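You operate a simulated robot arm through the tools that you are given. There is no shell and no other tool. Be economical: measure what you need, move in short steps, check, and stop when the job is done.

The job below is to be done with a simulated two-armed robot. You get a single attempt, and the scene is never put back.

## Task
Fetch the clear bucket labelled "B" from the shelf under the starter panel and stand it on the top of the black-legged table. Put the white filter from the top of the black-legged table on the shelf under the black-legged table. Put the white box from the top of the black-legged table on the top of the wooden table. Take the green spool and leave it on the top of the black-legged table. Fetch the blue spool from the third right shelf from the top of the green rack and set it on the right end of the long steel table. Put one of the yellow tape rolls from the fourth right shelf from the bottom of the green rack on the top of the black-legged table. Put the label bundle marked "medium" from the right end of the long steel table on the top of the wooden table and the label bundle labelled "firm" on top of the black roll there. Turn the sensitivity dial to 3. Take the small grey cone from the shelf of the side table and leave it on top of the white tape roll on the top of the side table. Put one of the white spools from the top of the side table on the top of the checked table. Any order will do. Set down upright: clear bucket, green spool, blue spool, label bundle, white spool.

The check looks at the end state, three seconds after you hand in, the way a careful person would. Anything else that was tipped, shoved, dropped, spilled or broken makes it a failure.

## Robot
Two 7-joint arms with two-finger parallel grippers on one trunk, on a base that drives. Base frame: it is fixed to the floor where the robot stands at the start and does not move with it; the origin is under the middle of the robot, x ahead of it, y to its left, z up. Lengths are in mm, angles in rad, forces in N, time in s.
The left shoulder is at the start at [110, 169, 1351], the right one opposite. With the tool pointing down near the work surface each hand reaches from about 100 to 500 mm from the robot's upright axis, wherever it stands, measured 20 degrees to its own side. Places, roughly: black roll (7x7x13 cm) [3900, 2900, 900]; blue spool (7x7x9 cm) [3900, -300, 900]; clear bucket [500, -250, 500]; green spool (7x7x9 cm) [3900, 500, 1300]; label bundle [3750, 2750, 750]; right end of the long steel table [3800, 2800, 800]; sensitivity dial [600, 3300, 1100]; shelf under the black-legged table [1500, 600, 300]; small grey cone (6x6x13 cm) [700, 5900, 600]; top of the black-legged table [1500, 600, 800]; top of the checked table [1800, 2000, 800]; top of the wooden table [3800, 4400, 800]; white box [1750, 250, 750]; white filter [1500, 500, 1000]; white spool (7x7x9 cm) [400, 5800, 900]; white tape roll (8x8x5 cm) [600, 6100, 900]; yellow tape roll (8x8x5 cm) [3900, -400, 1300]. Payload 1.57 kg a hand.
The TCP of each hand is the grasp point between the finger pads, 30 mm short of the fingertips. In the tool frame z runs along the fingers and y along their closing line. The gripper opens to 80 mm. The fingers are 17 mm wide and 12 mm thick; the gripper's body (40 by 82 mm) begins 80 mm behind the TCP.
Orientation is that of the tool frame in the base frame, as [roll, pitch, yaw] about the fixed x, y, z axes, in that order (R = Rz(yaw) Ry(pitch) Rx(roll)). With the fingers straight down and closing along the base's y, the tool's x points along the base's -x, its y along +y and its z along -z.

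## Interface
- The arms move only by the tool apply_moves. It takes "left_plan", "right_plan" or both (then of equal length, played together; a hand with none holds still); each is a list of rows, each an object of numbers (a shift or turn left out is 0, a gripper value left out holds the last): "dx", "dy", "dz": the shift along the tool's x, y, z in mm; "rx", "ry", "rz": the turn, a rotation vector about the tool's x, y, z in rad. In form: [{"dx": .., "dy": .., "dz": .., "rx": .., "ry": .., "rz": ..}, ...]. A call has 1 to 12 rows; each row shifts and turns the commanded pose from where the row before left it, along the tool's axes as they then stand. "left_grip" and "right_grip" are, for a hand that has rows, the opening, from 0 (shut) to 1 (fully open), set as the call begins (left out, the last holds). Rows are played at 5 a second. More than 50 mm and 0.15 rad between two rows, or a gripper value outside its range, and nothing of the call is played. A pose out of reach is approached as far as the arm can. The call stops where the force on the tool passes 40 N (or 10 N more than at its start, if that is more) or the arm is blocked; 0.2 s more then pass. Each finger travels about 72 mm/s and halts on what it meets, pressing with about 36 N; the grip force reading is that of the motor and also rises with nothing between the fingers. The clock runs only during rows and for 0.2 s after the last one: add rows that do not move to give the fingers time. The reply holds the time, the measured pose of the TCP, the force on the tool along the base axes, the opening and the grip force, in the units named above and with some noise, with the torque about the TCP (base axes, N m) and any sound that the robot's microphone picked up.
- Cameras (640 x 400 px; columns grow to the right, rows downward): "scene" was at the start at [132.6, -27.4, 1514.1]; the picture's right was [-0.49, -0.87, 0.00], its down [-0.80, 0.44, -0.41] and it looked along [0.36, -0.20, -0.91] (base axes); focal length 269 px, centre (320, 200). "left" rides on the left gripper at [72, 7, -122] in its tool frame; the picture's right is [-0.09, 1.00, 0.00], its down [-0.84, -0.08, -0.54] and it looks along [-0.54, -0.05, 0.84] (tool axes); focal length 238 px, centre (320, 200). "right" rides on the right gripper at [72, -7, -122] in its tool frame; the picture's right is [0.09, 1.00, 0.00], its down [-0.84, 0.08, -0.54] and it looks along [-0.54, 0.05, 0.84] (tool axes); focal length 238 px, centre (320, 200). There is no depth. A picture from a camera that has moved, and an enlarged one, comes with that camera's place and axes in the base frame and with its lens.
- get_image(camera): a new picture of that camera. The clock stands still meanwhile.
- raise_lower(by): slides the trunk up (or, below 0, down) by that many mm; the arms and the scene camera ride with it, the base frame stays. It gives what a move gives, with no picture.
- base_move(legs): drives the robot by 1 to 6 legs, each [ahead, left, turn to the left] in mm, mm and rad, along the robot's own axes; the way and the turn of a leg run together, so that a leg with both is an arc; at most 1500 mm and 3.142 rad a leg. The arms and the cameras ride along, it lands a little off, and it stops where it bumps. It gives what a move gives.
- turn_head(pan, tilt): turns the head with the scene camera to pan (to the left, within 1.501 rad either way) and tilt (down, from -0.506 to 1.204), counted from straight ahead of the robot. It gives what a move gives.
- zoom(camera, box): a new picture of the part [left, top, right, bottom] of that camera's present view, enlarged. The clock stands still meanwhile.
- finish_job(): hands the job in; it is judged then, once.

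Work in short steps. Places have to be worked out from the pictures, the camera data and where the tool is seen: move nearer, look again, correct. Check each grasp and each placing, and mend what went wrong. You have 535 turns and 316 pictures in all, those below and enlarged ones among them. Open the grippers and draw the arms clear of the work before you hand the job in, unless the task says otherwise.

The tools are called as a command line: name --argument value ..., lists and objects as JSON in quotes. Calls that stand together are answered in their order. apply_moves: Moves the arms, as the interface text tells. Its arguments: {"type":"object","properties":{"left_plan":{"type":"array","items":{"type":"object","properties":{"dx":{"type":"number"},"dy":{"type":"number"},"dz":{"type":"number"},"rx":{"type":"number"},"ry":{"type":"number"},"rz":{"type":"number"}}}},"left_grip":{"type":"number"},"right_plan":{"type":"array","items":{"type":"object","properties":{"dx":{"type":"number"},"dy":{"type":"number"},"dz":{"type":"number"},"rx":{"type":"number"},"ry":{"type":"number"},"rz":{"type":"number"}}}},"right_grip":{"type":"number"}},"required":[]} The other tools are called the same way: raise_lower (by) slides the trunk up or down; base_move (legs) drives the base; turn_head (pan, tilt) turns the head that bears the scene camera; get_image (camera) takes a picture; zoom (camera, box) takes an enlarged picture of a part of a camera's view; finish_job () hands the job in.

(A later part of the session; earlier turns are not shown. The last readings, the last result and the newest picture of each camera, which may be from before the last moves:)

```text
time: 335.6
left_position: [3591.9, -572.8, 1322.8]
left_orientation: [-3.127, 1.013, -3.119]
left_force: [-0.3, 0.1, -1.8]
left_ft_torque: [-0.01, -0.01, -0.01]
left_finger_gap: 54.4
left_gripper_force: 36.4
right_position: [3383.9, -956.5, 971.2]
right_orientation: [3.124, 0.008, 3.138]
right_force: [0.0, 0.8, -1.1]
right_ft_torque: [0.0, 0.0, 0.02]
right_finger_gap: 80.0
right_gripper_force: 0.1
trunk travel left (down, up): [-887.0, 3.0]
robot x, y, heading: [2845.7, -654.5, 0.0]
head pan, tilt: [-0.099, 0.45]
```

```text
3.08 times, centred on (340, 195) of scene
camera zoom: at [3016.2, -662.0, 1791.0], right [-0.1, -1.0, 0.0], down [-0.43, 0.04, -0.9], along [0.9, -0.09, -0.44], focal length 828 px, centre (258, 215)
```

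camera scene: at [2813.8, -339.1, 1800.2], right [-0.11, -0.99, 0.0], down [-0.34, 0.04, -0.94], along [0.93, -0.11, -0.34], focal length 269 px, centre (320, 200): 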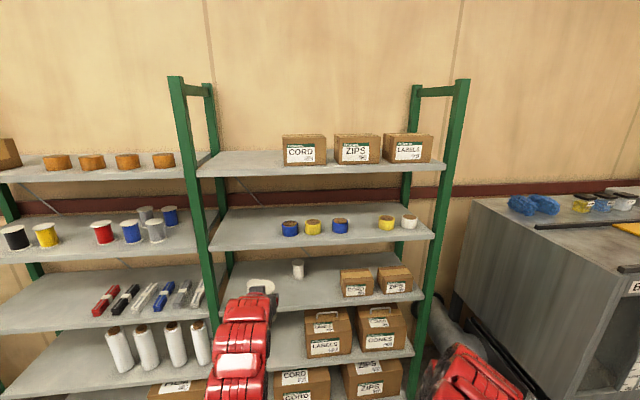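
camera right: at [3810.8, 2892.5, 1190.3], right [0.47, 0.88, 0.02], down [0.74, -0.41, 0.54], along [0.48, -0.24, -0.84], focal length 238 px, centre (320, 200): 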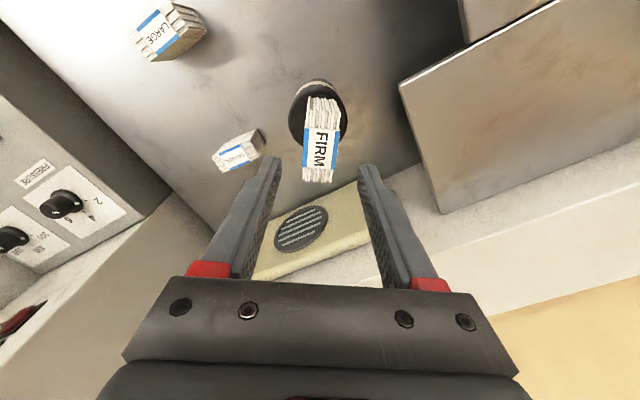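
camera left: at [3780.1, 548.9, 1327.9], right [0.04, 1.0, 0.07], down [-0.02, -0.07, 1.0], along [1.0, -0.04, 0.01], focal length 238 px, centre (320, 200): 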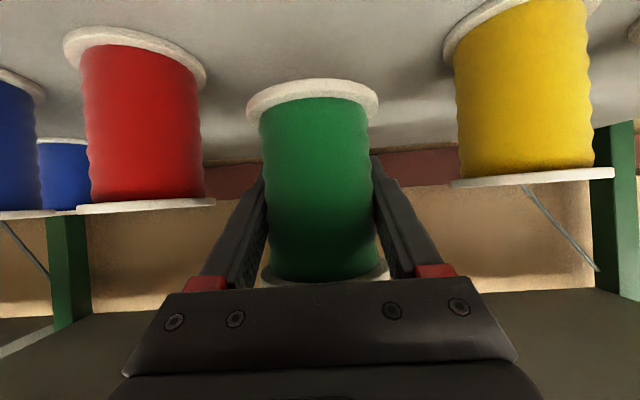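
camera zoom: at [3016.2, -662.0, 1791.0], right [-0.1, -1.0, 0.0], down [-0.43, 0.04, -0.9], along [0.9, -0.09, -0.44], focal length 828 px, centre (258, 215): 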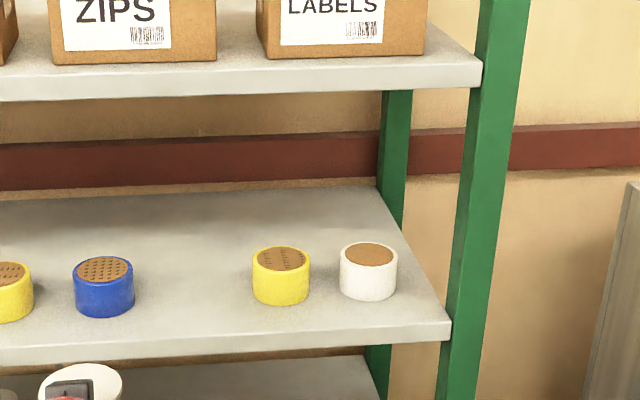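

The tape measures ≈72–75 mm across, with a ~34 mm gap to the white roll, so straddling works. Pose the right hand: forward, tilt 1.2.

apply_moves --right_plan '[{"dx": -45}, {"dx": -45}, {"dx": -45}, {"ry": -0.134}, {"ry": -0.134}, {"ry": -0.134}, {"ry": -0.134}, {"ry": -0.134}, {"ry": -0.134}, {"ry": -0.134}, {"ry": -0.134}, {"ry": -0.134}]'

apply_moves --right_plan '[{"dx": -42, "dz": -16.3}, {"dx": -42, "dz": -16.3}, {"dx": -42, "dz": -16.3}, {"dx": -42, "dz": -16.3}, {"dx": -42, "dz": -16.3}, {"dx": -42, "dz": -16.3}, {"dx": -25, "dz": -9.7}, {}]'

get_image --camera "right"

```text
time: 338.2
left_position: [3592.8, -573.3, 1323.7]
left_orientation: [-3.126, 1.013, -3.117]
left_force: [-0.5, 1.2, -1.8]
left_ft_torque: [-0.01, -0.05, 0.02]
left_finger_gap: 54.6
left_gripper_force: 35.3
right_position: [3519.4, -953.6, 970.0]
right_orientation: [3.068, 1.166, 3.085]
right_force: [-0.3, -0.2, -0.8]
right_ft_torque: [0.0, 0.0, -0.02]
right_finger_gap: 79.9
right_gripper_force: 0.0
right hand out of reach, approached as far as the arm can: row 3, 8, 9, 10
trunk travel left (down, up): [-887.0, 3.0]
robot x, y, heading: [2842.9, -656.9, 0.004]
head pan, tilt: [-0.099, 0.45]
```

```text
time: 340.1
left_position: [3593.3, -574.2, 1323.5]
left_orientation: [-3.126, 1.012, -3.116]
left_force: [0.6, 0.5, -1.6]
left_ft_torque: [-0.02, -0.02, 0.02]
left_finger_gap: 54.6
left_gripper_force: 36.2
right_position: [3633.5, -1005.6, 1166.1]
right_orientation: [3.067, 1.164, 3.082]
right_force: [-0.3, 0.4, 0.5]
right_ft_torque: [-0.02, -0.01, -0.01]
right_finger_gap: 80.0
right_gripper_force: 0.1
right hand out of reach, approached as far as the arm can: row 1, 2, 3, 4, 5, 6, 7
trunk travel left (down, up): [-887.0, 3.0]
robot x, y, heading: [2845.7, -655.0, 0.003]
head pan, tilt: [-0.099, 0.45]
```

```text
156 pictures are left
camera right: at [3494.4, -1013.2, 1145.0], right [-0.04, 1.0, -0.06], down [-0.17, 0.05, 0.98], along [0.98, 0.05, 0.17], focal length 238 px, centre (320, 200)
```

right: 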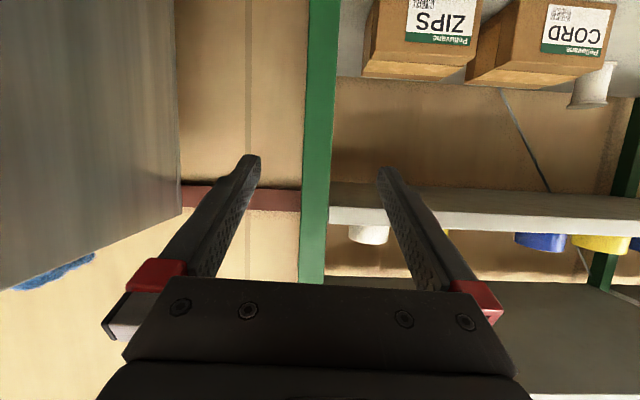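

Reach is limited out there; bring the hand back inward (left) 200 mm while raising.

apply_moves --right_plan '[{"dy": 40, "dx": -9, "dz": -4, "rx": 0.02, "rz": -0.024}, {"dy": 40, "dx": -9, "dz": -4}, {"dy": 40, "dx": -9, "dz": -4}, {"dy": 40, "dx": -9, "dz": -4}, {"dy": 40, "dx": -9, "dz": -4}, {"dx": -28, "dz": -12}, {"dx": -28, "dz": -12}, {}]'

get_image --camera "right"

```text
time: 341.9
left_position: [3592.3, -572.6, 1323.3]
left_orientation: [-3.126, 1.013, -3.116]
left_force: [0.2, 1.1, -1.4]
left_ft_torque: [0.0, -0.02, -0.01]
left_finger_gap: 54.8
left_gripper_force: 36.4
right_position: [3703.0, -810.6, 1221.7]
right_orientation: [-3.137, 1.165, -3.139]
right_force: [0.3, -0.2, 0.8]
right_ft_torque: [-0.03, -0.02, 0.01]
right_finger_gap: 80.2
right_gripper_force: 0.1
right hand out of reach, approached as far as the arm can: row 1, 2, 3, 4, 5, 6, 7
trunk travel left (down, up): [-887.0, 3.0]
robot x, y, heading: [2841.9, -655.9, -0.0]
head pan, tilt: [-0.099, 0.45]
```

```text
155 pictures are left
camera right: at [3562.4, -816.7, 1201.7], right [-0.04, 1.0, -0.09], down [-0.17, 0.08, 0.98], along [0.98, 0.05, 0.17], focal length 238 px, centre (320, 200)
```

right: 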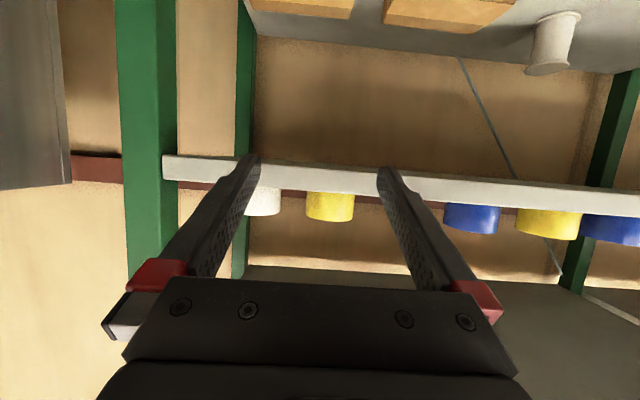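

Now raise about 48 mm to the tape's height.

apply_moves --right_plan '[{"dx": -22, "dz": -9.5}, {"dx": -22, "dz": -9.5}, {}]'

get_image --camera "right"

```text
time: 342.6
left_position: [3591.2, -572.1, 1323.5]
left_orientation: [-3.125, 1.013, -3.115]
left_force: [-0.1, 0.6, -1.3]
left_ft_torque: [-0.01, -0.03, 0.0]
left_finger_gap: 54.5
left_gripper_force: 36.2
right_position: [3716.6, -809.6, 1263.6]
right_orientation: [3.141, 1.166, 3.142]
right_force: [0.4, 0.1, -0.6]
right_ft_torque: [0.0, 0.0, -0.01]
right_finger_gap: 79.9
right_gripper_force: 0.0
right hand out of reach, approached as far as the arm can: row 1, 2
trunk travel left (down, up): [-887.0, 3.0]
robot x, y, heading: [2841.0, -655.7, -0.003]
head pan, tilt: [-0.099, 0.45]
```

```text
154 pictures are left
camera right: at [3576.9, -815.7, 1244.0], right [-0.04, 1.0, -0.08], down [-0.17, 0.08, 0.98], along [0.98, 0.05, 0.17], focal length 238 px, centre (320, 200)
```

right: 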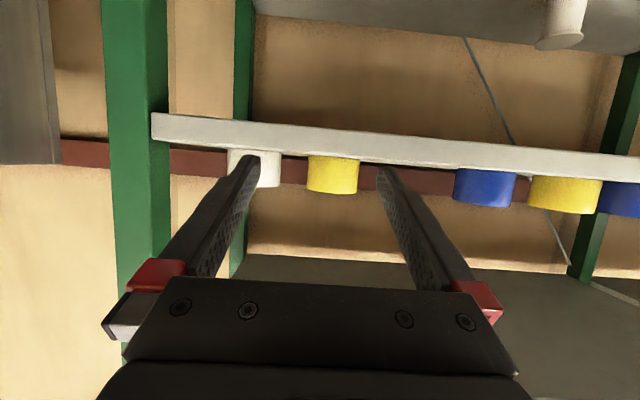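

Yellow tape axis ≈[3910,-782], z 1241–1291. Shift left 27 and drive 140 ahead.

apply_moves --right_plan '[{"dy": 27}, {}]'

base_move --legs '[[130, 0, 0]]'

get_image --camera "right"

```text
time: 343.2
left_position: [3592.2, -572.7, 1322.7]
left_orientation: [-3.127, 1.012, -3.119]
left_force: [0.2, 0.2, -0.8]
left_ft_torque: [-0.04, -0.03, 0.05]
left_finger_gap: 54.7
left_gripper_force: 35.9
right_position: [3718.4, -783.1, 1263.8]
right_orientation: [-3.139, 1.167, -3.142]
right_force: [-0.2, 0.6, -0.5]
right_ft_torque: [-0.01, -0.02, 0.02]
right_finger_gap: 80.0
right_gripper_force: 0.0
trunk travel left (down, up): [-887.0, 3.0]
robot x, y, heading: [2841.0, -653.0, 0.0]
head pan, tilt: [-0.099, 0.45]
```

```text
time: 344.5
left_position: [3718.7, -572.2, 1325.0]
left_orientation: [-3.126, 1.015, -3.116]
left_force: [-0.4, 0.4, -1.7]
left_ft_torque: [0.02, -0.02, -0.03]
left_finger_gap: 54.2
left_gripper_force: 35.7
right_position: [3843.3, -781.4, 1266.5]
right_orientation: [-3.139, 1.17, -3.139]
right_force: [-0.2, -0.7, -0.1]
right_ft_torque: [-0.02, 0.01, -0.01]
right_finger_gap: 80.1
right_gripper_force: 0.1
trunk travel left (down, up): [-887.0, 3.0]
robot x, y, heading: [2972.3, -654.5, 0.004]
head pan, tilt: [-0.099, 0.45]
```

```text
153 pictures are left
camera right: at [3704.1, -787.8, 1246.1], right [-0.04, 1.0, -0.09], down [-0.17, 0.08, 0.98], along [0.98, 0.05, 0.17], focal length 238 px, centre (320, 200)
```

right: 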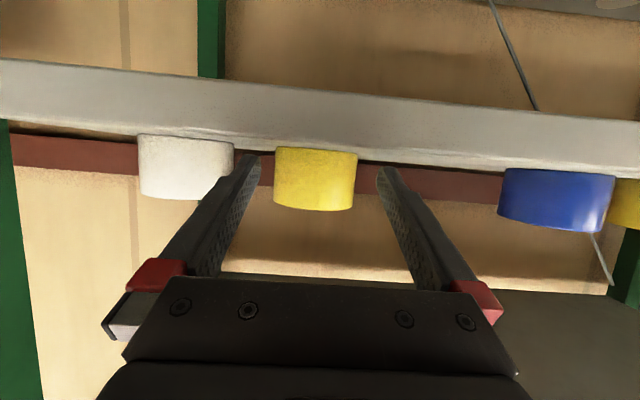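

Centred within ~1 mm. Advance 35 mm and check.

apply_moves --right_plan '[{"dy": -1, "dx": -6.9, "dz": 16.1}, {"dx": -6.9, "dz": 16.1}, {}]'

get_image --camera "right"

```text
time: 345.3
left_position: [3719.6, -572.3, 1322.9]
left_orientation: [-3.124, 1.014, -3.115]
left_force: [-0.1, -0.4, -1.3]
left_ft_torque: [0.01, -0.03, -0.03]
left_finger_gap: 54.7
left_gripper_force: 36.2
right_position: [3882.6, -781.3, 1264.8]
right_orientation: [-3.14, 1.166, -3.14]
right_force: [-0.2, 0.5, -1.0]
right_ft_torque: [0.03, 0.01, -0.03]
right_finger_gap: 80.1
right_gripper_force: 0.0
trunk travel left (down, up): [-887.0, 3.0]
robot x, y, heading: [2974.5, -652.8, -0.006]
head pan, tilt: [-0.099, 0.45]
```

```text
152 pictures are left
camera right: at [3742.2, -788.6, 1244.9], right [-0.04, 1.0, -0.09], down [-0.17, 0.08, 0.98], along [0.98, 0.05, 0.17], focal length 238 px, centre (320, 200)
```

right: 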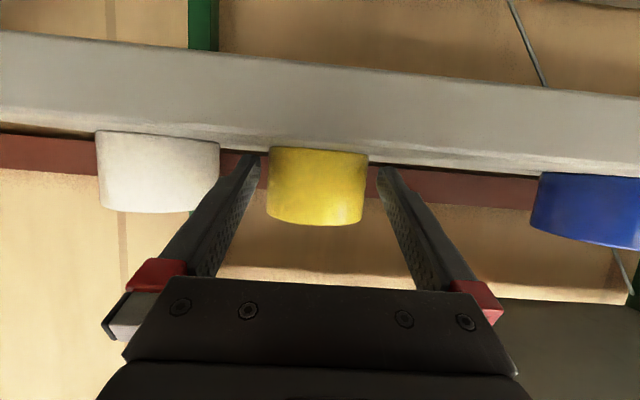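

Still centred. Advance 32 mm more, then close.

apply_moves --right_plan '[{"dx": -6.3, "dz": 14.7}, {"dx": -6.3, "dz": 14.7}, {}]'

get_image --camera "right"

```text
time: 346.1
left_position: [3718.5, -571.7, 1325.0]
left_orientation: [-3.122, 1.014, -3.113]
left_force: [0.1, -0.4, -0.8]
left_ft_torque: [-0.02, -0.03, 0.0]
left_finger_gap: 54.7
left_gripper_force: 35.8
right_position: [3911.7, -780.1, 1270.7]
right_orientation: [-3.141, 1.18, -3.141]
right_force: [0.3, -0.2, 0.7]
right_ft_torque: [-0.03, -0.02, -0.02]
right_finger_gap: 80.0
right_gripper_force: 0.0
right hand out of reach, approached as far as the arm can: row 2
trunk travel left (down, up): [-887.0, 3.0]
robot x, y, heading: [2975.1, -650.5, 0.004]
head pan, tilt: [-0.099, 0.45]
```

```text
151 pictures are left
camera right: at [3772.3, -787.4, 1247.9], right [-0.04, 1.0, -0.09], down [-0.18, 0.08, 0.98], along [0.98, 0.05, 0.18], focal length 238 px, centre (320, 200)
```

right: 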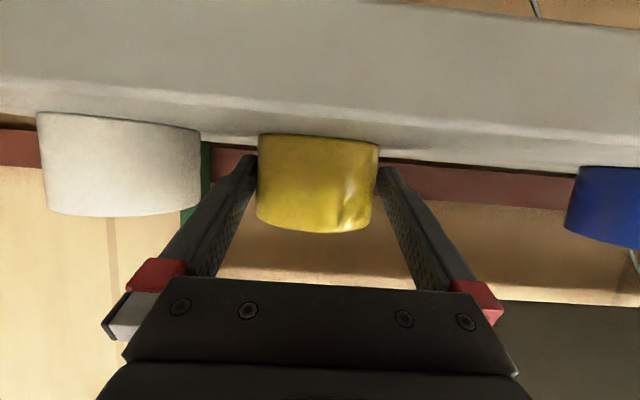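

Straddled. Close and lift 35 mm.

apply_moves --right_plan '[{}, {}, {}, {}]' --right_grip 0

raise_lower --by 3

apply_moves --right_plan '[{"dx": -18, "dz": -8}, {"dx": -18, "dz": -8}, {}]'

get_image --camera "right"

```text
time: 347.1
left_position: [3720.2, -572.2, 1325.4]
left_orientation: [-3.128, 1.012, -3.115]
left_force: [-0.2, 0.6, -1.7]
left_ft_torque: [0.01, -0.04, 0.01]
left_finger_gap: 54.7
left_gripper_force: 35.7
right_position: [3912.5, -781.7, 1268.8]
right_orientation: [3.141, 1.179, -3.141]
right_force: [1.1, -1.3, 3.4]
right_ft_torque: [-0.08, -0.06, -0.02]
right_finger_gap: 72.3
right_gripper_force: 36.0
trunk travel left (down, up): [-887.0, 3.0]
robot x, y, heading: [2973.9, -656.8, 0.004]
head pan, tilt: [-0.099, 0.45]
```

```text
time: 347.6
left_position: [3719.6, -571.7, 1327.3]
left_orientation: [-3.127, 1.013, -3.114]
left_force: [-0.1, 0.6, -1.9]
left_ft_torque: [0.0, -0.03, -0.02]
left_finger_gap: 54.6
left_gripper_force: 35.8
right_position: [3912.9, -781.4, 1271.2]
right_orientation: [3.141, 1.181, -3.14]
right_force: [-0.4, 0.0, 0.7]
right_ft_torque: [0.03, -0.01, -0.04]
right_finger_gap: 72.1
right_gripper_force: 35.4
trunk travel left (down, up): [-890.0, 0.0]
robot x, y, heading: [2971.5, -651.8, 0.004]
head pan, tilt: [-0.099, 0.45]
```

```text
time: 348.4
left_position: [3720.6, -572.1, 1325.6]
left_orientation: [-3.127, 1.012, -3.114]
left_force: [0.3, 0.3, -1.8]
left_ft_torque: [-0.01, -0.01, -0.01]
left_finger_gap: 54.6
left_gripper_force: 36.3
right_position: [3911.4, -781.5, 1311.0]
right_orientation: [3.139, 1.18, -3.141]
right_force: [-1.1, -0.3, -0.4]
right_ft_torque: [0.02, 0.01, 0.02]
right_finger_gap: 72.3
right_gripper_force: 35.9
trunk travel left (down, up): [-890.0, 0.0]
robot x, y, heading: [2974.3, -655.5, 0.004]
head pan, tilt: [-0.099, 0.45]
```

```text
150 pictures are left
camera right: at [3772.7, -787.9, 1288.9], right [-0.04, 1.0, -0.08], down [-0.18, 0.08, 0.98], along [0.98, 0.05, 0.18], focal length 238 px, centre (320, 200)
```

right: 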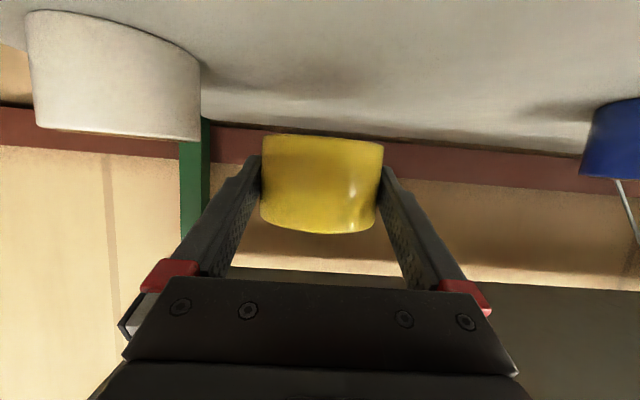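

Yellow tape held. Back out, retract the right arm, turn around toward the black table.

base_move --legs '[[-420, 0, 0]]'

apply_moves --right_plan '[{"dx": 17.1, "dz": -41.6}, {"dx": 17.1, "dz": -41.6}, {"dx": 17.1, "dz": -41.6}, {"dx": 17.1, "dz": -41.6}, {}]'

base_move --legs '[[0, 0, 1.57], [0, 0, 1.565], [0, -1370, 0]]'

turn_head --pan 0 --tilt 0.65

get_image --camera "scene"

```text
time: 351.0
left_position: [3303.3, -574.8, 1326.2]
left_orientation: [-3.126, 1.015, -3.119]
left_force: [-0.4, -0.4, -1.8]
left_ft_torque: [-0.05, -0.06, 0.01]
left_finger_gap: 54.6
left_gripper_force: 36.1
right_position: [3493.0, -784.3, 1311.4]
right_orientation: [3.139, 1.178, 3.138]
right_force: [-0.5, -0.5, -1.1]
right_ft_torque: [0.01, 0.0, -0.02]
right_finger_gap: 72.3
right_gripper_force: 36.2
trunk travel left (down, up): [-890.0, 0.0]
robot x, y, heading: [2559.4, -651.9, -0.004]
head pan, tilt: [-0.099, 0.45]
```

```text
time: 352.2
left_position: [3301.9, -573.6, 1327.0]
left_orientation: [-3.125, 1.013, -3.12]
left_force: [0.3, -1.1, -1.6]
left_ft_torque: [-0.03, -0.02, -0.01]
left_finger_gap: 54.5
left_gripper_force: 35.6
right_position: [3492.0, -784.6, 1310.7]
right_orientation: [3.14, 1.179, 3.139]
right_force: [0.1, 0.1, -1.3]
right_ft_torque: [-0.02, 0.01, 0.03]
right_finger_gap: 72.2
right_gripper_force: 36.1
right hand out of reach, approached as far as the arm can: row 1, 2, 3, 4
trunk travel left (down, up): [-890.0, 0.0]
robot x, y, heading: [2554.8, -653.4, -0.003]
head pan, tilt: [-0.099, 0.45]
```

```text
time: 366.8
left_position: [1808.5, 654.7, 1327.5]
left_orientation: [-3.127, 1.013, 0.017]
left_force: [0.0, 0.3, -1.9]
left_ft_torque: [0.03, 0.05, 0.02]
left_finger_gap: 54.5
left_gripper_force: 35.6
right_position: [1617.9, 865.5, 1310.9]
right_orientation: [3.141, 1.179, -0.008]
right_force: [0.3, 0.7, -0.5]
right_ft_torque: [0.01, -0.01, -0.01]
right_finger_gap: 71.7
right_gripper_force: 35.7
trunk travel left (down, up): [-890.0, 0.0]
robot x, y, heading: [2558.9, 728.8, 3.132]
head pan, tilt: [-0.099, 0.45]
```

```text
time: 367.5
left_position: [1807.6, 655.0, 1326.8]
left_orientation: [-3.128, 1.011, 0.014]
left_force: [-0.7, 0.2, -1.7]
left_ft_torque: [0.02, 0.02, -0.02]
left_finger_gap: 54.5
left_gripper_force: 36.3
right_position: [1619.1, 866.4, 1311.1]
right_orientation: [3.14, 1.18, -0.011]
right_force: [-1.0, 0.2, -1.4]
right_ft_torque: [0.0, -0.03, -0.04]
right_finger_gap: 71.9
right_gripper_force: 36.6
trunk travel left (down, up): [-890.0, 0.0]
robot x, y, heading: [2557.4, 730.8, 3.131]
head pan, tilt: [0.0, 0.649]
```

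```text
149 pictures are left
camera scene: at [2389.1, 732.6, 1776.2], right [0.01, 1.0, 0.0], down [0.6, -0.01, -0.8], along [-0.8, 0.01, -0.6], focal length 269 px, centre (320, 200)
```

scene: 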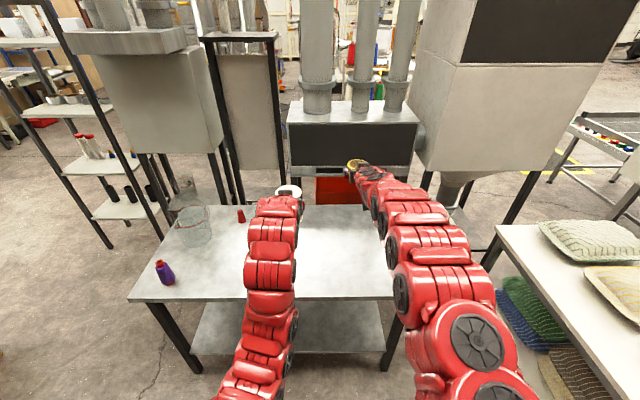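

Lower the trunk 400, then drive 170 ahead over the free part of the table.

raise_lower --by -390

base_move --legs '[[170, 0, 0.01]]'

get_image --camera "scene"

get_image --camera "left"

```text
time: 371.3
left_position: [1808.9, 653.9, 937.6]
left_orientation: [-3.126, 1.012, 0.017]
left_force: [0.0, -0.1, -1.0]
left_ft_torque: [-0.01, 0.0, 0.03]
left_finger_gap: 54.2
left_gripper_force: 36.0
right_position: [1618.8, 865.3, 921.4]
right_orientation: [3.14, 1.18, -0.008]
right_force: [0.2, -0.3, -0.6]
right_ft_torque: [0.01, 0.03, 0.02]
right_finger_gap: 71.7
right_gripper_force: 35.7
trunk travel left (down, up): [-500.0, 390.0]
robot x, y, heading: [2555.4, 728.6, 3.132]
head pan, tilt: [0.0, 0.649]
```

```text
time: 372.7
left_position: [1641.8, 649.3, 936.2]
left_orientation: [-3.126, 1.013, 0.023]
left_force: [-0.7, 0.0, -1.6]
left_ft_torque: [-0.01, 0.02, 0.03]
left_finger_gap: 54.2
left_gripper_force: 35.7
right_position: [1451.6, 859.9, 919.4]
right_orientation: [3.14, 1.178, -0.001]
right_force: [-0.4, 0.4, -0.8]
right_ft_torque: [-0.02, -0.02, 0.0]
right_finger_gap: 71.9
right_gripper_force: 36.4
trunk travel left (down, up): [-500.0, 390.0]
robot x, y, heading: [2390.4, 730.5, 3.142]
head pan, tilt: [0.0, 0.649]
```

```text
148 pictures are left
camera scene: at [2222.0, 732.0, 1386.0], right [0.0, 1.0, 0.0], down [0.61, 0.0, -0.8], along [-0.8, 0.0, -0.61], focal length 269 px, centre (320, 200)
```

scene: 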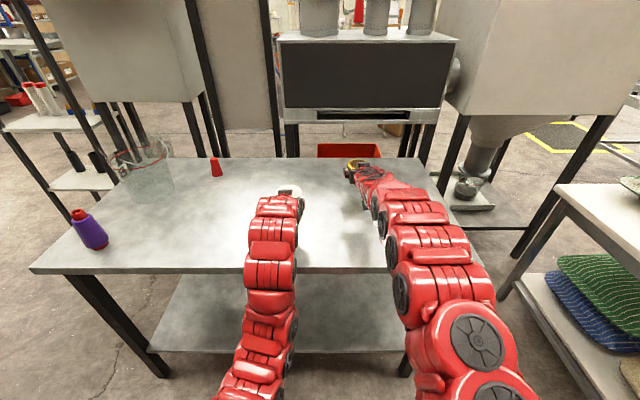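

```text
147 pictures are left
camera left: at [1783.8, 645.0, 940.0], right [-0.04, -1.0, 0.07], down [0.01, 0.07, 1.0], along [-1.0, 0.04, 0.01], focal length 238 px, centre (320, 200)
```

left: 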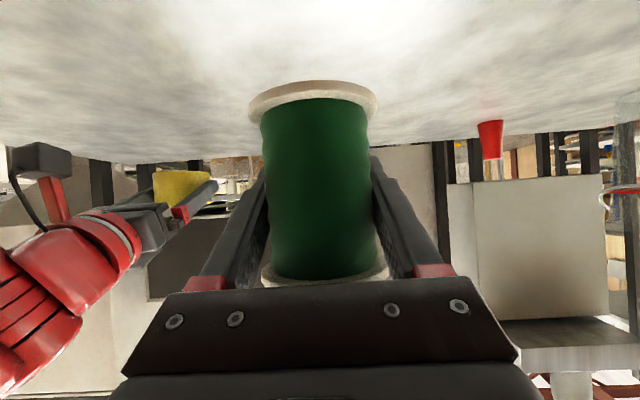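

Lower 45 by trunk, then each arm slowly to contact: left first.

raise_lower --by -45

apply_moves --left_plan '[{"dx": 8.5, "dz": 5.3}, {"dx": 4.2, "dz": 2.7}, {"dx": 3.4, "dz": 2.1}, {"dx": 3.4, "dz": 2.1}, {"dx": 3.4, "dz": 2.1}, {"dx": 3.4, "dz": 2.1}, {}]'

```text
time: 373.6
left_position: [1642.5, 650.5, 890.7]
left_orientation: [-3.126, 1.012, 0.022]
left_force: [-0.7, 0.2, -1.1]
left_ft_torque: [-0.03, 0.0, 0.01]
left_finger_gap: 54.1
left_gripper_force: 36.0
right_position: [1452.7, 859.6, 875.6]
right_orientation: [3.139, 1.18, -0.003]
right_force: [-0.1, 0.7, -1.1]
right_ft_torque: [0.01, 0.0, 0.04]
right_finger_gap: 71.9
right_gripper_force: 36.1
trunk travel left (down, up): [-455.0, 435.0]
robot x, y, heading: [2389.1, 730.0, 3.139]
head pan, tilt: [0.0, 0.649]
```

```text
time: 375.2
left_position: [1643.0, 650.7, 863.9]
left_orientation: [-3.125, 1.018, 0.024]
left_force: [-6.1, 0.2, 20.9]
left_ft_torque: [-0.54, -0.43, -0.12]
left_finger_gap: 54.6
left_gripper_force: 36.1
right_position: [1452.5, 861.0, 878.4]
right_orientation: [3.141, 1.184, -0.003]
right_force: [0.7, 0.5, -0.6]
right_ft_torque: [0.04, 0.0, 0.01]
right_finger_gap: 72.0
right_gripper_force: 35.5
trunk travel left (down, up): [-455.0, 435.0]
robot x, y, heading: [2388.9, 730.2, 3.142]
head pan, tilt: [0.0, 0.649]
```

Left spool touches (21 N). Ease 3 mm, open, and retract the left hand.

apply_moves --left_plan '[{"dx": -2.1, "dz": -1.3}, {}]'

apply_moves --left_plan '[{}, {}, {}]' --left_grip 1

get_image --camera "left"

```text
time: 375.8
left_position: [1643.6, 649.5, 863.3]
left_orientation: [-3.127, 1.014, 0.022]
left_force: [-6.3, -3.4, 15.7]
left_ft_torque: [-0.61, 0.05, -0.24]
left_finger_gap: 54.4
left_gripper_force: 36.5
right_position: [1451.9, 858.9, 876.6]
right_orientation: [3.142, 1.179, -0.002]
right_force: [0.8, 0.4, -0.4]
right_ft_torque: [-0.01, 0.0, 0.0]
right_finger_gap: 71.6
right_gripper_force: 35.8
trunk travel left (down, up): [-455.0, 435.0]
robot x, y, heading: [2393.0, 727.2, 3.138]
head pan, tilt: [0.0, 0.649]
```

```text
time: 376.6
left_position: [1643.7, 649.6, 862.7]
left_orientation: [-3.126, 1.013, 0.023]
left_force: [0.1, -0.1, 0.4]
left_ft_torque: [-0.02, 0.0, -0.01]
left_finger_gap: 79.9
left_gripper_force: 0.0
right_position: [1452.0, 860.4, 875.7]
right_orientation: [3.141, 1.18, -0.003]
right_force: [0.1, 0.4, -1.6]
right_ft_torque: [-0.01, -0.03, -0.01]
right_finger_gap: 71.7
right_gripper_force: 36.3
trunk travel left (down, up): [-455.0, 435.0]
robot x, y, heading: [2390.3, 729.0, 3.143]
head pan, tilt: [0.0, 0.649]
```

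```text
146 pictures are left
camera left: at [1784.8, 645.2, 866.5], right [-0.04, -1.0, 0.07], down [0.02, 0.07, 1.0], along [-1.0, 0.04, 0.01], focal length 238 px, centre (320, 200)
```

left: 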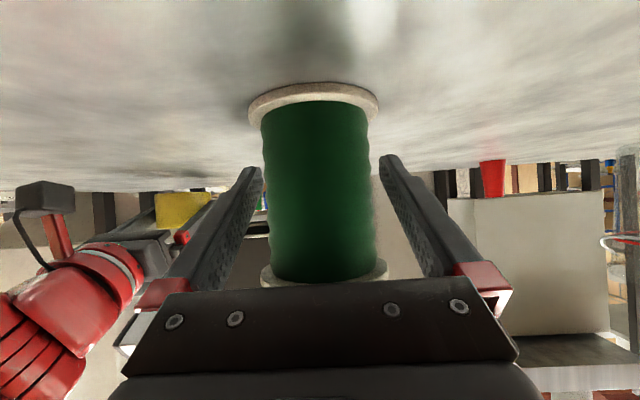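

Spool stands. Shift −2 and retract straight 110 mm.

apply_moves --left_plan '[{"dy": -2}, {"dx": 10.6, "dz": -17}, {"dx": 21.2, "dz": -33.9}, {"dx": 26.5, "dz": -42.4}, {}]'

apply_moves --right_plan '[{"dx": 9.2, "dz": 3.8}, {"dx": 4.6, "dz": 1.9}, {"dx": 3.7, "dz": 1.5}, {"dx": 3.7, "dz": 1.5}, {"dx": 3.7, "dz": 1.5}, {"dx": 3.7, "dz": 1.5}, {}]'

```text
time: 377.8
left_position: [1754.7, 651.1, 863.2]
left_orientation: [-3.126, 1.013, 0.025]
left_force: [-0.3, -0.1, 0.3]
left_ft_torque: [0.03, 0.01, -0.01]
left_finger_gap: 79.9
left_gripper_force: 0.1
right_position: [1451.8, 859.6, 875.4]
right_orientation: [3.141, 1.178, 0.002]
right_force: [-0.6, -0.5, -0.7]
right_ft_torque: [0.0, 0.0, -0.02]
right_finger_gap: 71.7
right_gripper_force: 35.1
trunk travel left (down, up): [-455.0, 435.0]
robot x, y, heading: [2390.3, 727.5, 3.14]
head pan, tilt: [0.0, 0.649]
```

```text
time: 379.1
left_position: [1757.0, 651.4, 865.7]
left_orientation: [-3.124, 1.016, 0.024]
left_force: [0.5, -0.3, 0.2]
left_ft_torque: [0.0, 0.0, -0.01]
left_finger_gap: 79.9
left_gripper_force: 0.0
right_position: [1451.7, 861.3, 861.3]
right_orientation: [3.14, 1.198, -0.005]
right_force: [4.7, 0.5, 19.3]
right_ft_torque: [-0.07, -3.25, 0.02]
right_finger_gap: 71.6
right_gripper_force: 36.5
trunk travel left (down, up): [-455.0, 435.0]
robot x, y, heading: [2390.2, 731.6, 3.135]
head pan, tilt: [0.0, 0.649]
stopped in row 6 (right hand): the force on the tool passed its limit at 45 N (the readings are from after the stop); the commanded pose is now the measured one
```

The hand's camera housing is touching the table before the tape does. Lift 20 mm, back the base 195 mm so the camera is beyond the table edge, and lower there.

apply_moves --right_plan '[{"dx": -18, "dz": -7.5, "ry": 0.018}, {}]'

base_move --legs '[[-195, 0, 0]]'

get_image --camera "right"

get_image --camera "scene"

```text
time: 379.6
left_position: [1754.4, 650.5, 863.1]
left_orientation: [-3.126, 1.014, 0.022]
left_force: [-0.6, 0.1, -0.3]
left_ft_torque: [0.02, 0.03, 0.01]
left_finger_gap: 80.0
left_gripper_force: 0.0
right_position: [1450.0, 860.9, 870.6]
right_orientation: [3.141, 1.182, -0.008]
right_force: [-0.3, 0.2, -1.5]
right_ft_torque: [0.02, 0.02, 0.04]
right_finger_gap: 71.8
right_gripper_force: 35.8
right hand out of reach, approached as far as the arm can: row 1
trunk travel left (down, up): [-455.0, 435.0]
robot x, y, heading: [2391.1, 731.3, 3.134]
head pan, tilt: [0.0, 0.649]
```

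```text
time: 381.2
left_position: [1947.9, 652.8, 863.8]
left_orientation: [-3.126, 1.014, 0.02]
left_force: [0.5, -1.1, -0.2]
left_ft_torque: [0.01, 0.02, -0.01]
left_finger_gap: 79.8
left_gripper_force: 0.2
right_position: [1644.3, 863.7, 872.2]
right_orientation: [3.14, 1.183, -0.009]
right_force: [0.3, 0.6, -1.0]
right_ft_torque: [-0.01, -0.05, 0.0]
right_finger_gap: 71.7
right_gripper_force: 35.6
trunk travel left (down, up): [-455.0, 435.0]
robot x, y, heading: [2586.1, 728.9, 3.138]
head pan, tilt: [0.0, 0.649]
```

```text
145 pictures are left
camera right: at [1785.2, 868.9, 849.6], right [0.03, -1.0, -0.08], down [0.19, -0.08, 0.98], along [-0.98, -0.04, 0.18], focal length 238 px, centre (320, 200)
```

right: 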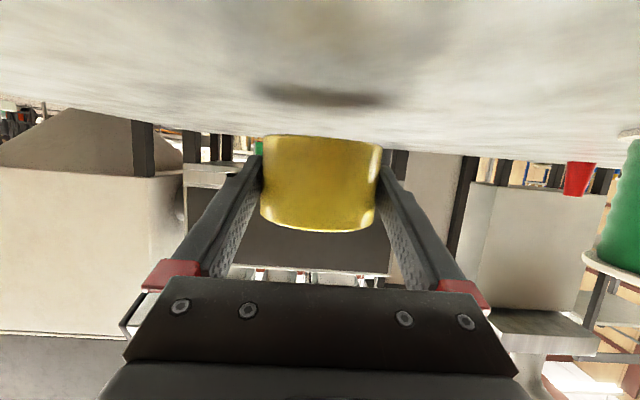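

```text
144 pictures are left
camera scene: at [2418.0, 731.9, 1341.4], right [0.01, 1.0, 0.0], down [0.6, 0.0, -0.8], along [-0.8, 0.0, -0.6], focal length 269 px, centre (320, 200)
```

scene: 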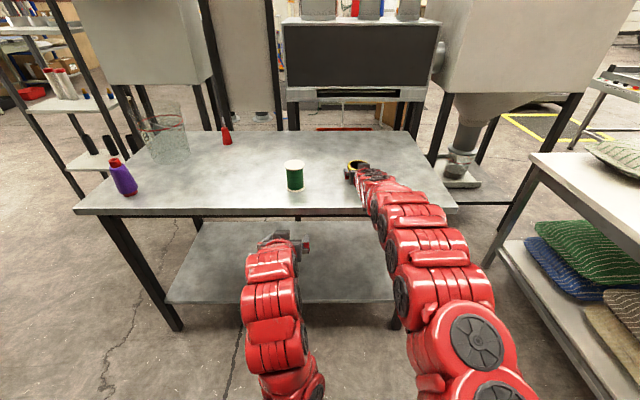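

Camera is now beyond the edge. Lower the tape in small steps.

apply_moves --right_plan '[{"dx": 9.2, "dz": 3.8}, {"dx": 4.6, "dz": 1.9}, {"dx": 2.8, "dz": 1.1}, {"dx": 2.8, "dz": 1.1}, {"dx": 2.8, "dz": 1.1}, {"dx": 2.8, "dz": 1.1}, {}]'

get_image --camera "right"

```text
time: 382.8
left_position: [1948.8, 652.7, 865.4]
left_orientation: [-3.125, 1.017, 0.02]
left_force: [0.7, 0.0, 0.3]
left_ft_torque: [0.0, 0.02, -0.02]
left_finger_gap: 79.9
left_gripper_force: 0.1
right_position: [1643.3, 863.4, 849.0]
right_orientation: [3.14, 1.191, -0.009]
right_force: [-7.4, -1.1, 21.9]
right_ft_torque: [0.13, -0.19, 0.03]
right_finger_gap: 71.7
right_gripper_force: 36.9
trunk travel left (down, up): [-455.0, 435.0]
robot x, y, heading: [2582.3, 730.8, 3.138]
head pan, tilt: [0.0, 0.649]
```

```text
143 pictures are left
camera right: at [1784.6, 869.2, 826.3], right [0.03, -1.0, -0.09], down [0.19, -0.08, 0.98], along [-0.98, -0.04, 0.19], focal length 238 px, centre (320, 200)
```

right: 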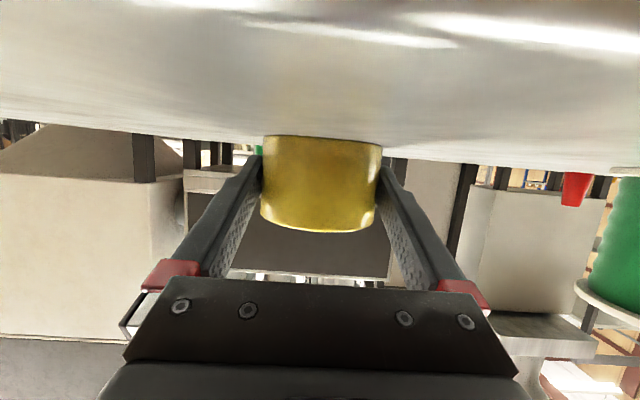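

Contact at the expected height with small torque: the tape is on the table. Ease, open, retract.

apply_moves --right_plan '[{"dx": -1.8, "dz": -0.8}, {}]'

apply_moves --right_plan '[{}, {}, {"dx": 3.8, "dz": -9.2}, {"dx": 11.4, "dz": -27.7}, {}]' --right_grip 1

get_image --camera "right"

```text
time: 383.4
left_position: [1949.5, 652.7, 865.3]
left_orientation: [-3.126, 1.016, 0.022]
left_force: [0.5, 0.3, 0.8]
left_ft_torque: [0.01, -0.02, -0.02]
left_finger_gap: 79.7
left_gripper_force: 0.1
right_position: [1644.7, 863.9, 849.6]
right_orientation: [3.141, 1.186, -0.01]
right_force: [-7.8, 1.1, 21.1]
right_ft_torque: [0.05, -0.05, 0.02]
right_finger_gap: 71.6
right_gripper_force: 35.7
trunk travel left (down, up): [-455.0, 435.0]
robot x, y, heading: [2588.5, 728.0, 3.138]
head pan, tilt: [0.0, 0.649]
```

```text
time: 384.6
left_position: [1946.9, 652.5, 862.3]
left_orientation: [-3.126, 1.013, 0.021]
left_force: [-0.3, -0.6, -0.6]
left_ft_torque: [0.02, 0.02, -0.02]
left_finger_gap: 79.9
left_gripper_force: 0.0
right_position: [1682.1, 864.6, 846.4]
right_orientation: [3.142, 1.182, -0.008]
right_force: [-0.3, 0.6, 0.6]
right_ft_torque: [-0.01, 0.03, -0.02]
right_finger_gap: 80.1
right_gripper_force: 0.0
right hand out of reach, approached as far as the arm can: row 3
trunk travel left (down, up): [-455.0, 435.0]
robot x, y, heading: [2583.5, 729.7, 3.139]
head pan, tilt: [0.0, 0.649]
```

```text
142 pictures are left
camera right: at [1823.6, 869.5, 824.7], right [0.03, -1.0, -0.09], down [0.18, -0.08, 0.98], along [-0.98, -0.04, 0.18], focal length 238 px, centre (320, 200)
```

right: 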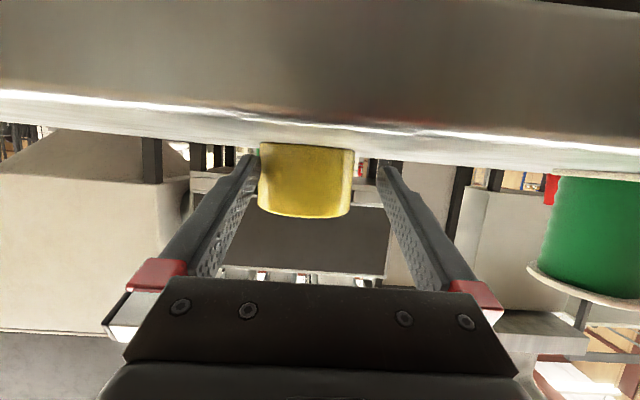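

Tape rests on the table. Re-centre the hand (−8) and back away with the base.

apply_moves --right_plan '[{"dy": -8}, {}]'

base_move --legs '[[-250, 0, 0]]'

get_image --camera "scene"

```text
time: 385.2
left_position: [1947.7, 651.8, 865.5]
left_orientation: [-3.126, 1.014, 0.02]
left_force: [0.0, 0.2, -0.1]
left_ft_torque: [-0.02, 0.04, -0.01]
left_finger_gap: 80.1
left_gripper_force: 0.0
right_position: [1681.6, 870.2, 847.6]
right_orientation: [3.141, 1.184, -0.008]
right_force: [0.1, -0.7, 0.4]
right_ft_torque: [-0.03, 0.0, 0.01]
right_finger_gap: 80.2
right_gripper_force: 0.1
trunk travel left (down, up): [-455.0, 435.0]
robot x, y, heading: [2586.2, 732.7, 3.135]
head pan, tilt: [0.0, 0.649]
```

```text
time: 387.0
left_position: [2199.0, 649.4, 864.5]
left_orientation: [-3.125, 1.015, 0.022]
left_force: [-0.1, 0.5, 1.0]
left_ft_torque: [-0.02, -0.02, -0.02]
left_finger_gap: 79.7
left_gripper_force: 0.0
right_position: [1933.4, 866.8, 849.4]
right_orientation: [3.141, 1.184, -0.007]
right_force: [-0.6, 0.1, -0.3]
right_ft_torque: [0.02, 0.01, 0.03]
right_finger_gap: 80.1
right_gripper_force: 0.1
trunk travel left (down, up): [-455.0, 435.0]
robot x, y, heading: [2833.6, 726.1, 3.139]
head pan, tilt: [0.0, 0.649]
```

```text
141 pictures are left
camera scene: at [2668.2, 730.6, 1341.4], right [0.0, 1.0, 0.0], down [0.6, 0.0, -0.8], along [-0.8, 0.0, -0.6], focal length 269 px, centre (320, 200)
```

scene: 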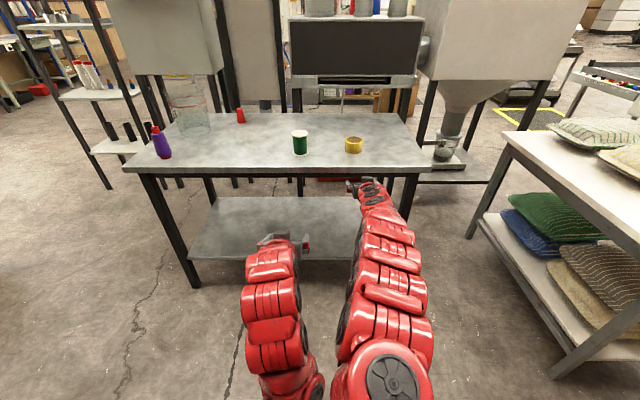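

All three on the table. Remaining: dial, cone, white spool. Retract the right arm, travel north along the corridor and look west.

apply_moves --right_plan '[{"dx": 17.1, "dz": -41.6}, {"dx": 17.1, "dz": -41.6}, {"dx": 17.1, "dz": -41.6}, {"dx": 17.1, "dz": -41.6}, {"dx": 17.1, "dz": -41.6}, {}]'

raise_lower --by 250

base_move --legs '[[0, -1450, 0], [0, -1450, 0], [0, -700, 0]]'

turn_head --pan 0 --tilt 0.35

get_image --camera "scene"

```text
time: 388.4
left_position: [2199.4, 650.9, 864.6]
left_orientation: [-3.126, 1.012, 0.022]
left_force: [-0.2, 0.2, 0.4]
left_ft_torque: [-0.03, 0.04, 0.0]
left_finger_gap: 79.9
left_gripper_force: 0.1
right_position: [1955.0, 867.2, 847.9]
right_orientation: [3.138, 1.185, -0.008]
right_force: [-0.3, -0.6, 0.3]
right_ft_torque: [0.03, 0.03, 0.01]
right_finger_gap: 80.1
right_gripper_force: 0.0
right hand out of reach, approached as far as the arm can: row 1, 2, 3, 4, 5
trunk travel left (down, up): [-455.0, 435.0]
robot x, y, heading: [2834.6, 726.2, 3.135]
head pan, tilt: [0.0, 0.649]
```

```text
time: 391.0
left_position: [2199.5, 650.0, 1113.9]
left_orientation: [-3.126, 1.015, 0.022]
left_force: [-0.2, 0.2, -0.2]
left_ft_torque: [0.0, -0.02, -0.01]
left_finger_gap: 80.0
left_gripper_force: 0.1
right_position: [1954.2, 867.6, 1098.5]
right_orientation: [3.139, 1.183, -0.008]
right_force: [-0.6, -0.1, 0.8]
right_ft_torque: [-0.05, 0.01, 0.03]
right_finger_gap: 80.0
right_gripper_force: 0.1
trunk travel left (down, up): [-705.0, 185.0]
robot x, y, heading: [2835.8, 729.0, 3.142]
head pan, tilt: [0.0, 0.649]
```

```text
time: 408.4
left_position: [2269.1, 4251.8, 1114.2]
left_orientation: [-3.126, 1.014, -0.006]
left_force: [0.6, 0.2, -0.4]
left_ft_torque: [0.02, 0.04, 0.0]
left_finger_gap: 80.0
left_gripper_force: 0.1
right_position: [2032.8, 4475.9, 1096.4]
right_orientation: [3.138, 1.185, -0.036]
right_force: [0.6, 0.2, 0.6]
right_ft_torque: [0.0, 0.0, 0.0]
right_finger_gap: 79.9
right_gripper_force: 0.1
trunk travel left (down, up): [-705.0, 185.0]
robot x, y, heading: [2905.9, 4311.7, 3.11]
head pan, tilt: [0.0, 0.649]
```

```text
time: 409.2
left_position: [2270.0, 4252.7, 1114.4]
left_orientation: [-3.127, 1.014, -0.008]
left_force: [-0.2, 0.2, 0.5]
left_ft_torque: [0.04, 0.0, -0.01]
left_finger_gap: 80.1
left_gripper_force: 0.0
right_position: [2033.5, 4476.2, 1097.7]
right_orientation: [3.136, 1.184, -0.035]
right_force: [1.0, 0.7, 0.8]
right_ft_torque: [-0.05, 0.01, 0.02]
right_finger_gap: 80.4
right_gripper_force: 0.1
trunk travel left (down, up): [-705.0, 185.0]
robot x, y, heading: [2908.1, 4308.9, 3.111]
head pan, tilt: [0.0, 0.351]
```

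```text
140 pictures are left
camera scene: at [2733.3, 4319.7, 1618.2], right [0.03, 1.0, 0.0], down [0.34, -0.01, -0.94], along [-0.94, 0.03, -0.34], focal length 269 px, centre (320, 200)
```

scene: 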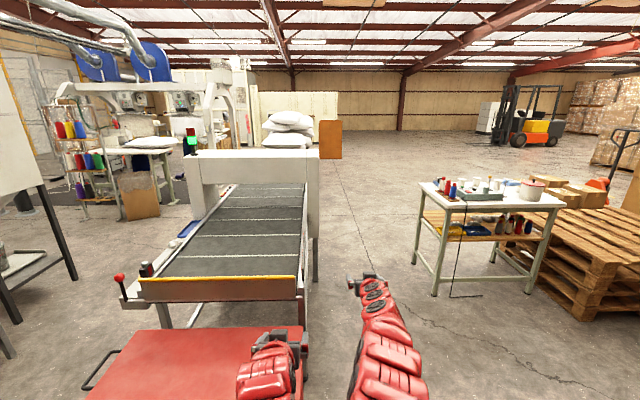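

The side table is ahead-right ([260–760, 5430–6320]); the metal detector (conveyor) is ahead-left. Zoom on both.

zoom --camera "scene" --box '[100, 110, 340, 260]'

zoom --camera "scene" --box '[400, 150, 580, 300]'

```text
2.67 times, centred on (220, 185) of scene
camera zoom: at [2733.3, 4319.7, 1618.2], right [0.03, 1.0, 0.0], down [0.34, -0.01, -0.94], along [-0.94, 0.03, -0.34], focal length 717 px, centre (587, 240)
```

zoom: 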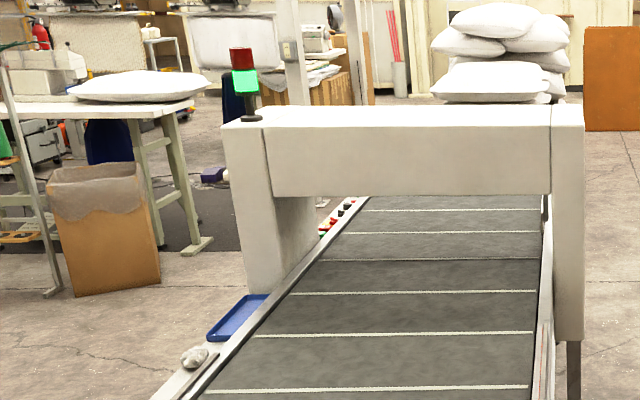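

```text
2.67 times, centred on (490, 225) of scene
camera zoom: at [2733.3, 4319.7, 1618.2], right [0.03, 1.0, 0.0], down [0.34, -0.01, -0.94], along [-0.94, 0.03, -0.34], focal length 717 px, centre (-133, 133)
```

zoom: 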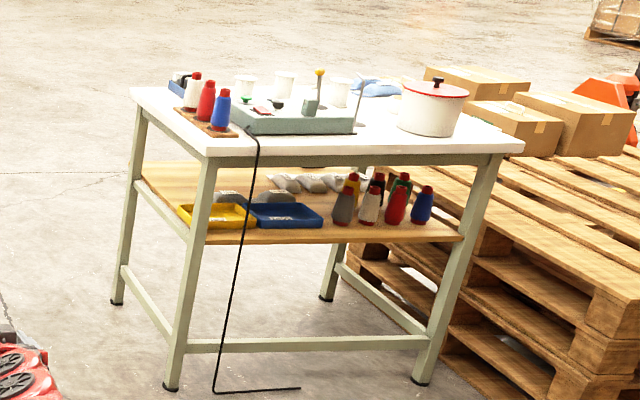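

Grey cone is on the side table's shelf front; spools and white roll on top. Drive north then west to face the side table from its +x side.

base_move --legs '[[0, -1450, 0.03], [1000, -80, 0]]'

turn_head --pan 0 --tilt 0.45

get_image --camera "scene"

zoom --camera "scene" --box '[180, 120, 480, 310]'

```text
time: 421.2
left_position: [1297.9, 5737.9, 1114.1]
left_orientation: [-3.126, 1.016, 0.055]
left_force: [-0.2, 0.5, 0.7]
left_ft_torque: [0.03, 0.01, -0.01]
left_finger_gap: 80.0
left_gripper_force: 0.1
right_position: [1046.6, 5948.0, 1097.3]
right_orientation: [3.14, 1.183, 0.023]
right_force: [-0.3, -0.2, -0.7]
right_ft_torque: [-0.01, 0.0, -0.05]
right_finger_gap: 80.1
right_gripper_force: 0.0
trunk travel left (down, up): [-705.0, 185.0]
robot x, y, heading: [1932.4, 5834.9, -3.115]
head pan, tilt: [0.0, 0.351]
```

```text
time: 421.9
left_position: [1297.2, 5740.2, 1113.3]
left_orientation: [-3.126, 1.015, 0.055]
left_force: [0.5, -1.0, -0.2]
left_ft_torque: [0.0, 0.01, 0.0]
left_finger_gap: 80.0
left_gripper_force: 0.0
right_position: [1046.6, 5948.5, 1097.6]
right_orientation: [3.137, 1.186, 0.023]
right_force: [0.1, 0.0, 0.3]
right_ft_torque: [0.0, -0.01, 0.0]
right_finger_gap: 79.8
right_gripper_force: 0.0
trunk travel left (down, up): [-705.0, 185.0]
robot x, y, heading: [1933.8, 5834.7, -3.11]
head pan, tilt: [0.0, 0.45]
```

```text
137 pictures are left
camera scene: at [1757.2, 5833.3, 1609.1], right [-0.03, 1.0, 0.0], down [0.43, 0.01, -0.9], along [-0.9, -0.03, -0.44], focal length 269 px, centre (320, 200)
```

scene: 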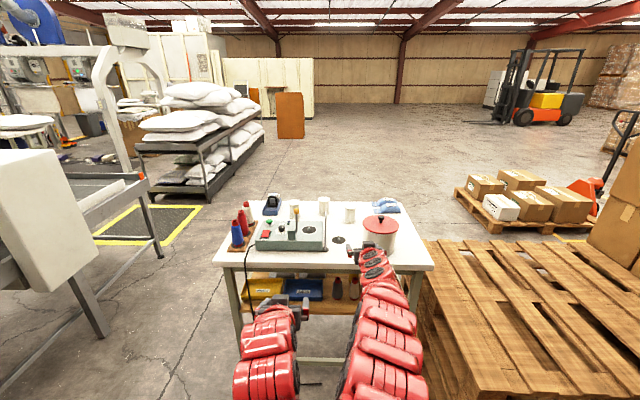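

```text
2.11 times, centred on (330, 215) of scene
camera zoom: at [1757.2, 5833.3, 1609.1], right [-0.03, 1.0, 0.0], down [0.43, 0.01, -0.9], along [-0.9, -0.03, -0.44], focal length 566 px, centre (299, 168)
```

zoom: 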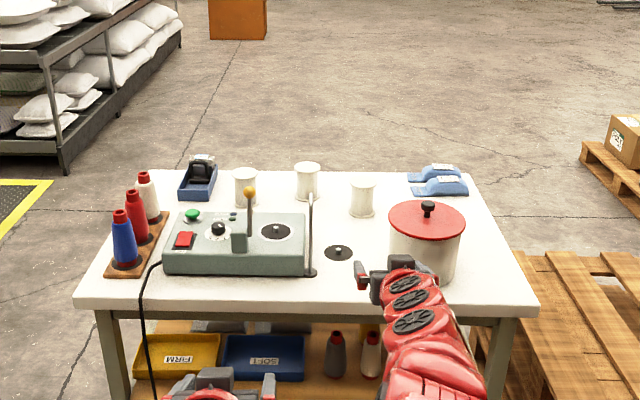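

I don't see the white tape roll yet – probably hidden by the right arm. Lower/pull the right arm aside by moving it right 150 and look again.

apply_moves --right_plan '[{"dy": -45}, {"dy": -45}, {"dy": -45}, {"dy": -45}, {"dy": -45}]'

zoom --camera "scene" --box '[200, 160, 460, 330]'

```text
time: 423.1
left_position: [1296.2, 5738.8, 1114.4]
left_orientation: [-3.127, 1.014, 0.052]
left_force: [0.1, 0.0, -0.8]
left_ft_torque: [-0.02, 0.0, -0.02]
left_finger_gap: 79.7
left_gripper_force: 0.1
right_position: [1042.6, 6172.0, 1097.6]
right_orientation: [3.133, 1.183, 0.021]
right_force: [0.1, -0.2, -0.7]
right_ft_torque: [0.0, 0.0, 0.01]
right_finger_gap: 80.0
right_gripper_force: 0.1
trunk travel left (down, up): [-705.0, 185.0]
robot x, y, heading: [1931.2, 5838.8, -3.11]
head pan, tilt: [0.0, 0.45]
```

```text
2.35 times, centred on (330, 245) of scene
camera zoom: at [1757.2, 5834.7, 1609.1], right [-0.03, 1.0, 0.0], down [0.44, 0.01, -0.9], along [-0.9, -0.03, -0.44], focal length 633 px, centre (296, 94)
```

zoom: 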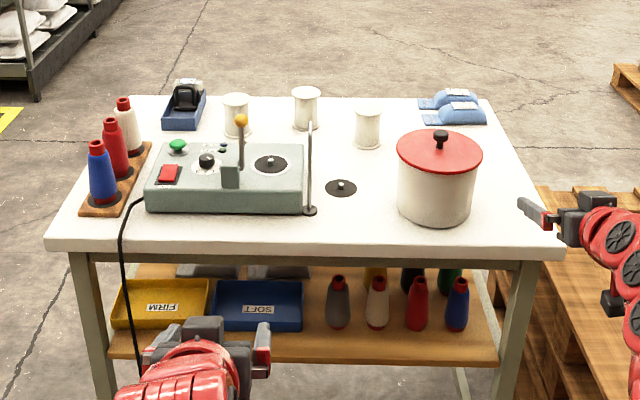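

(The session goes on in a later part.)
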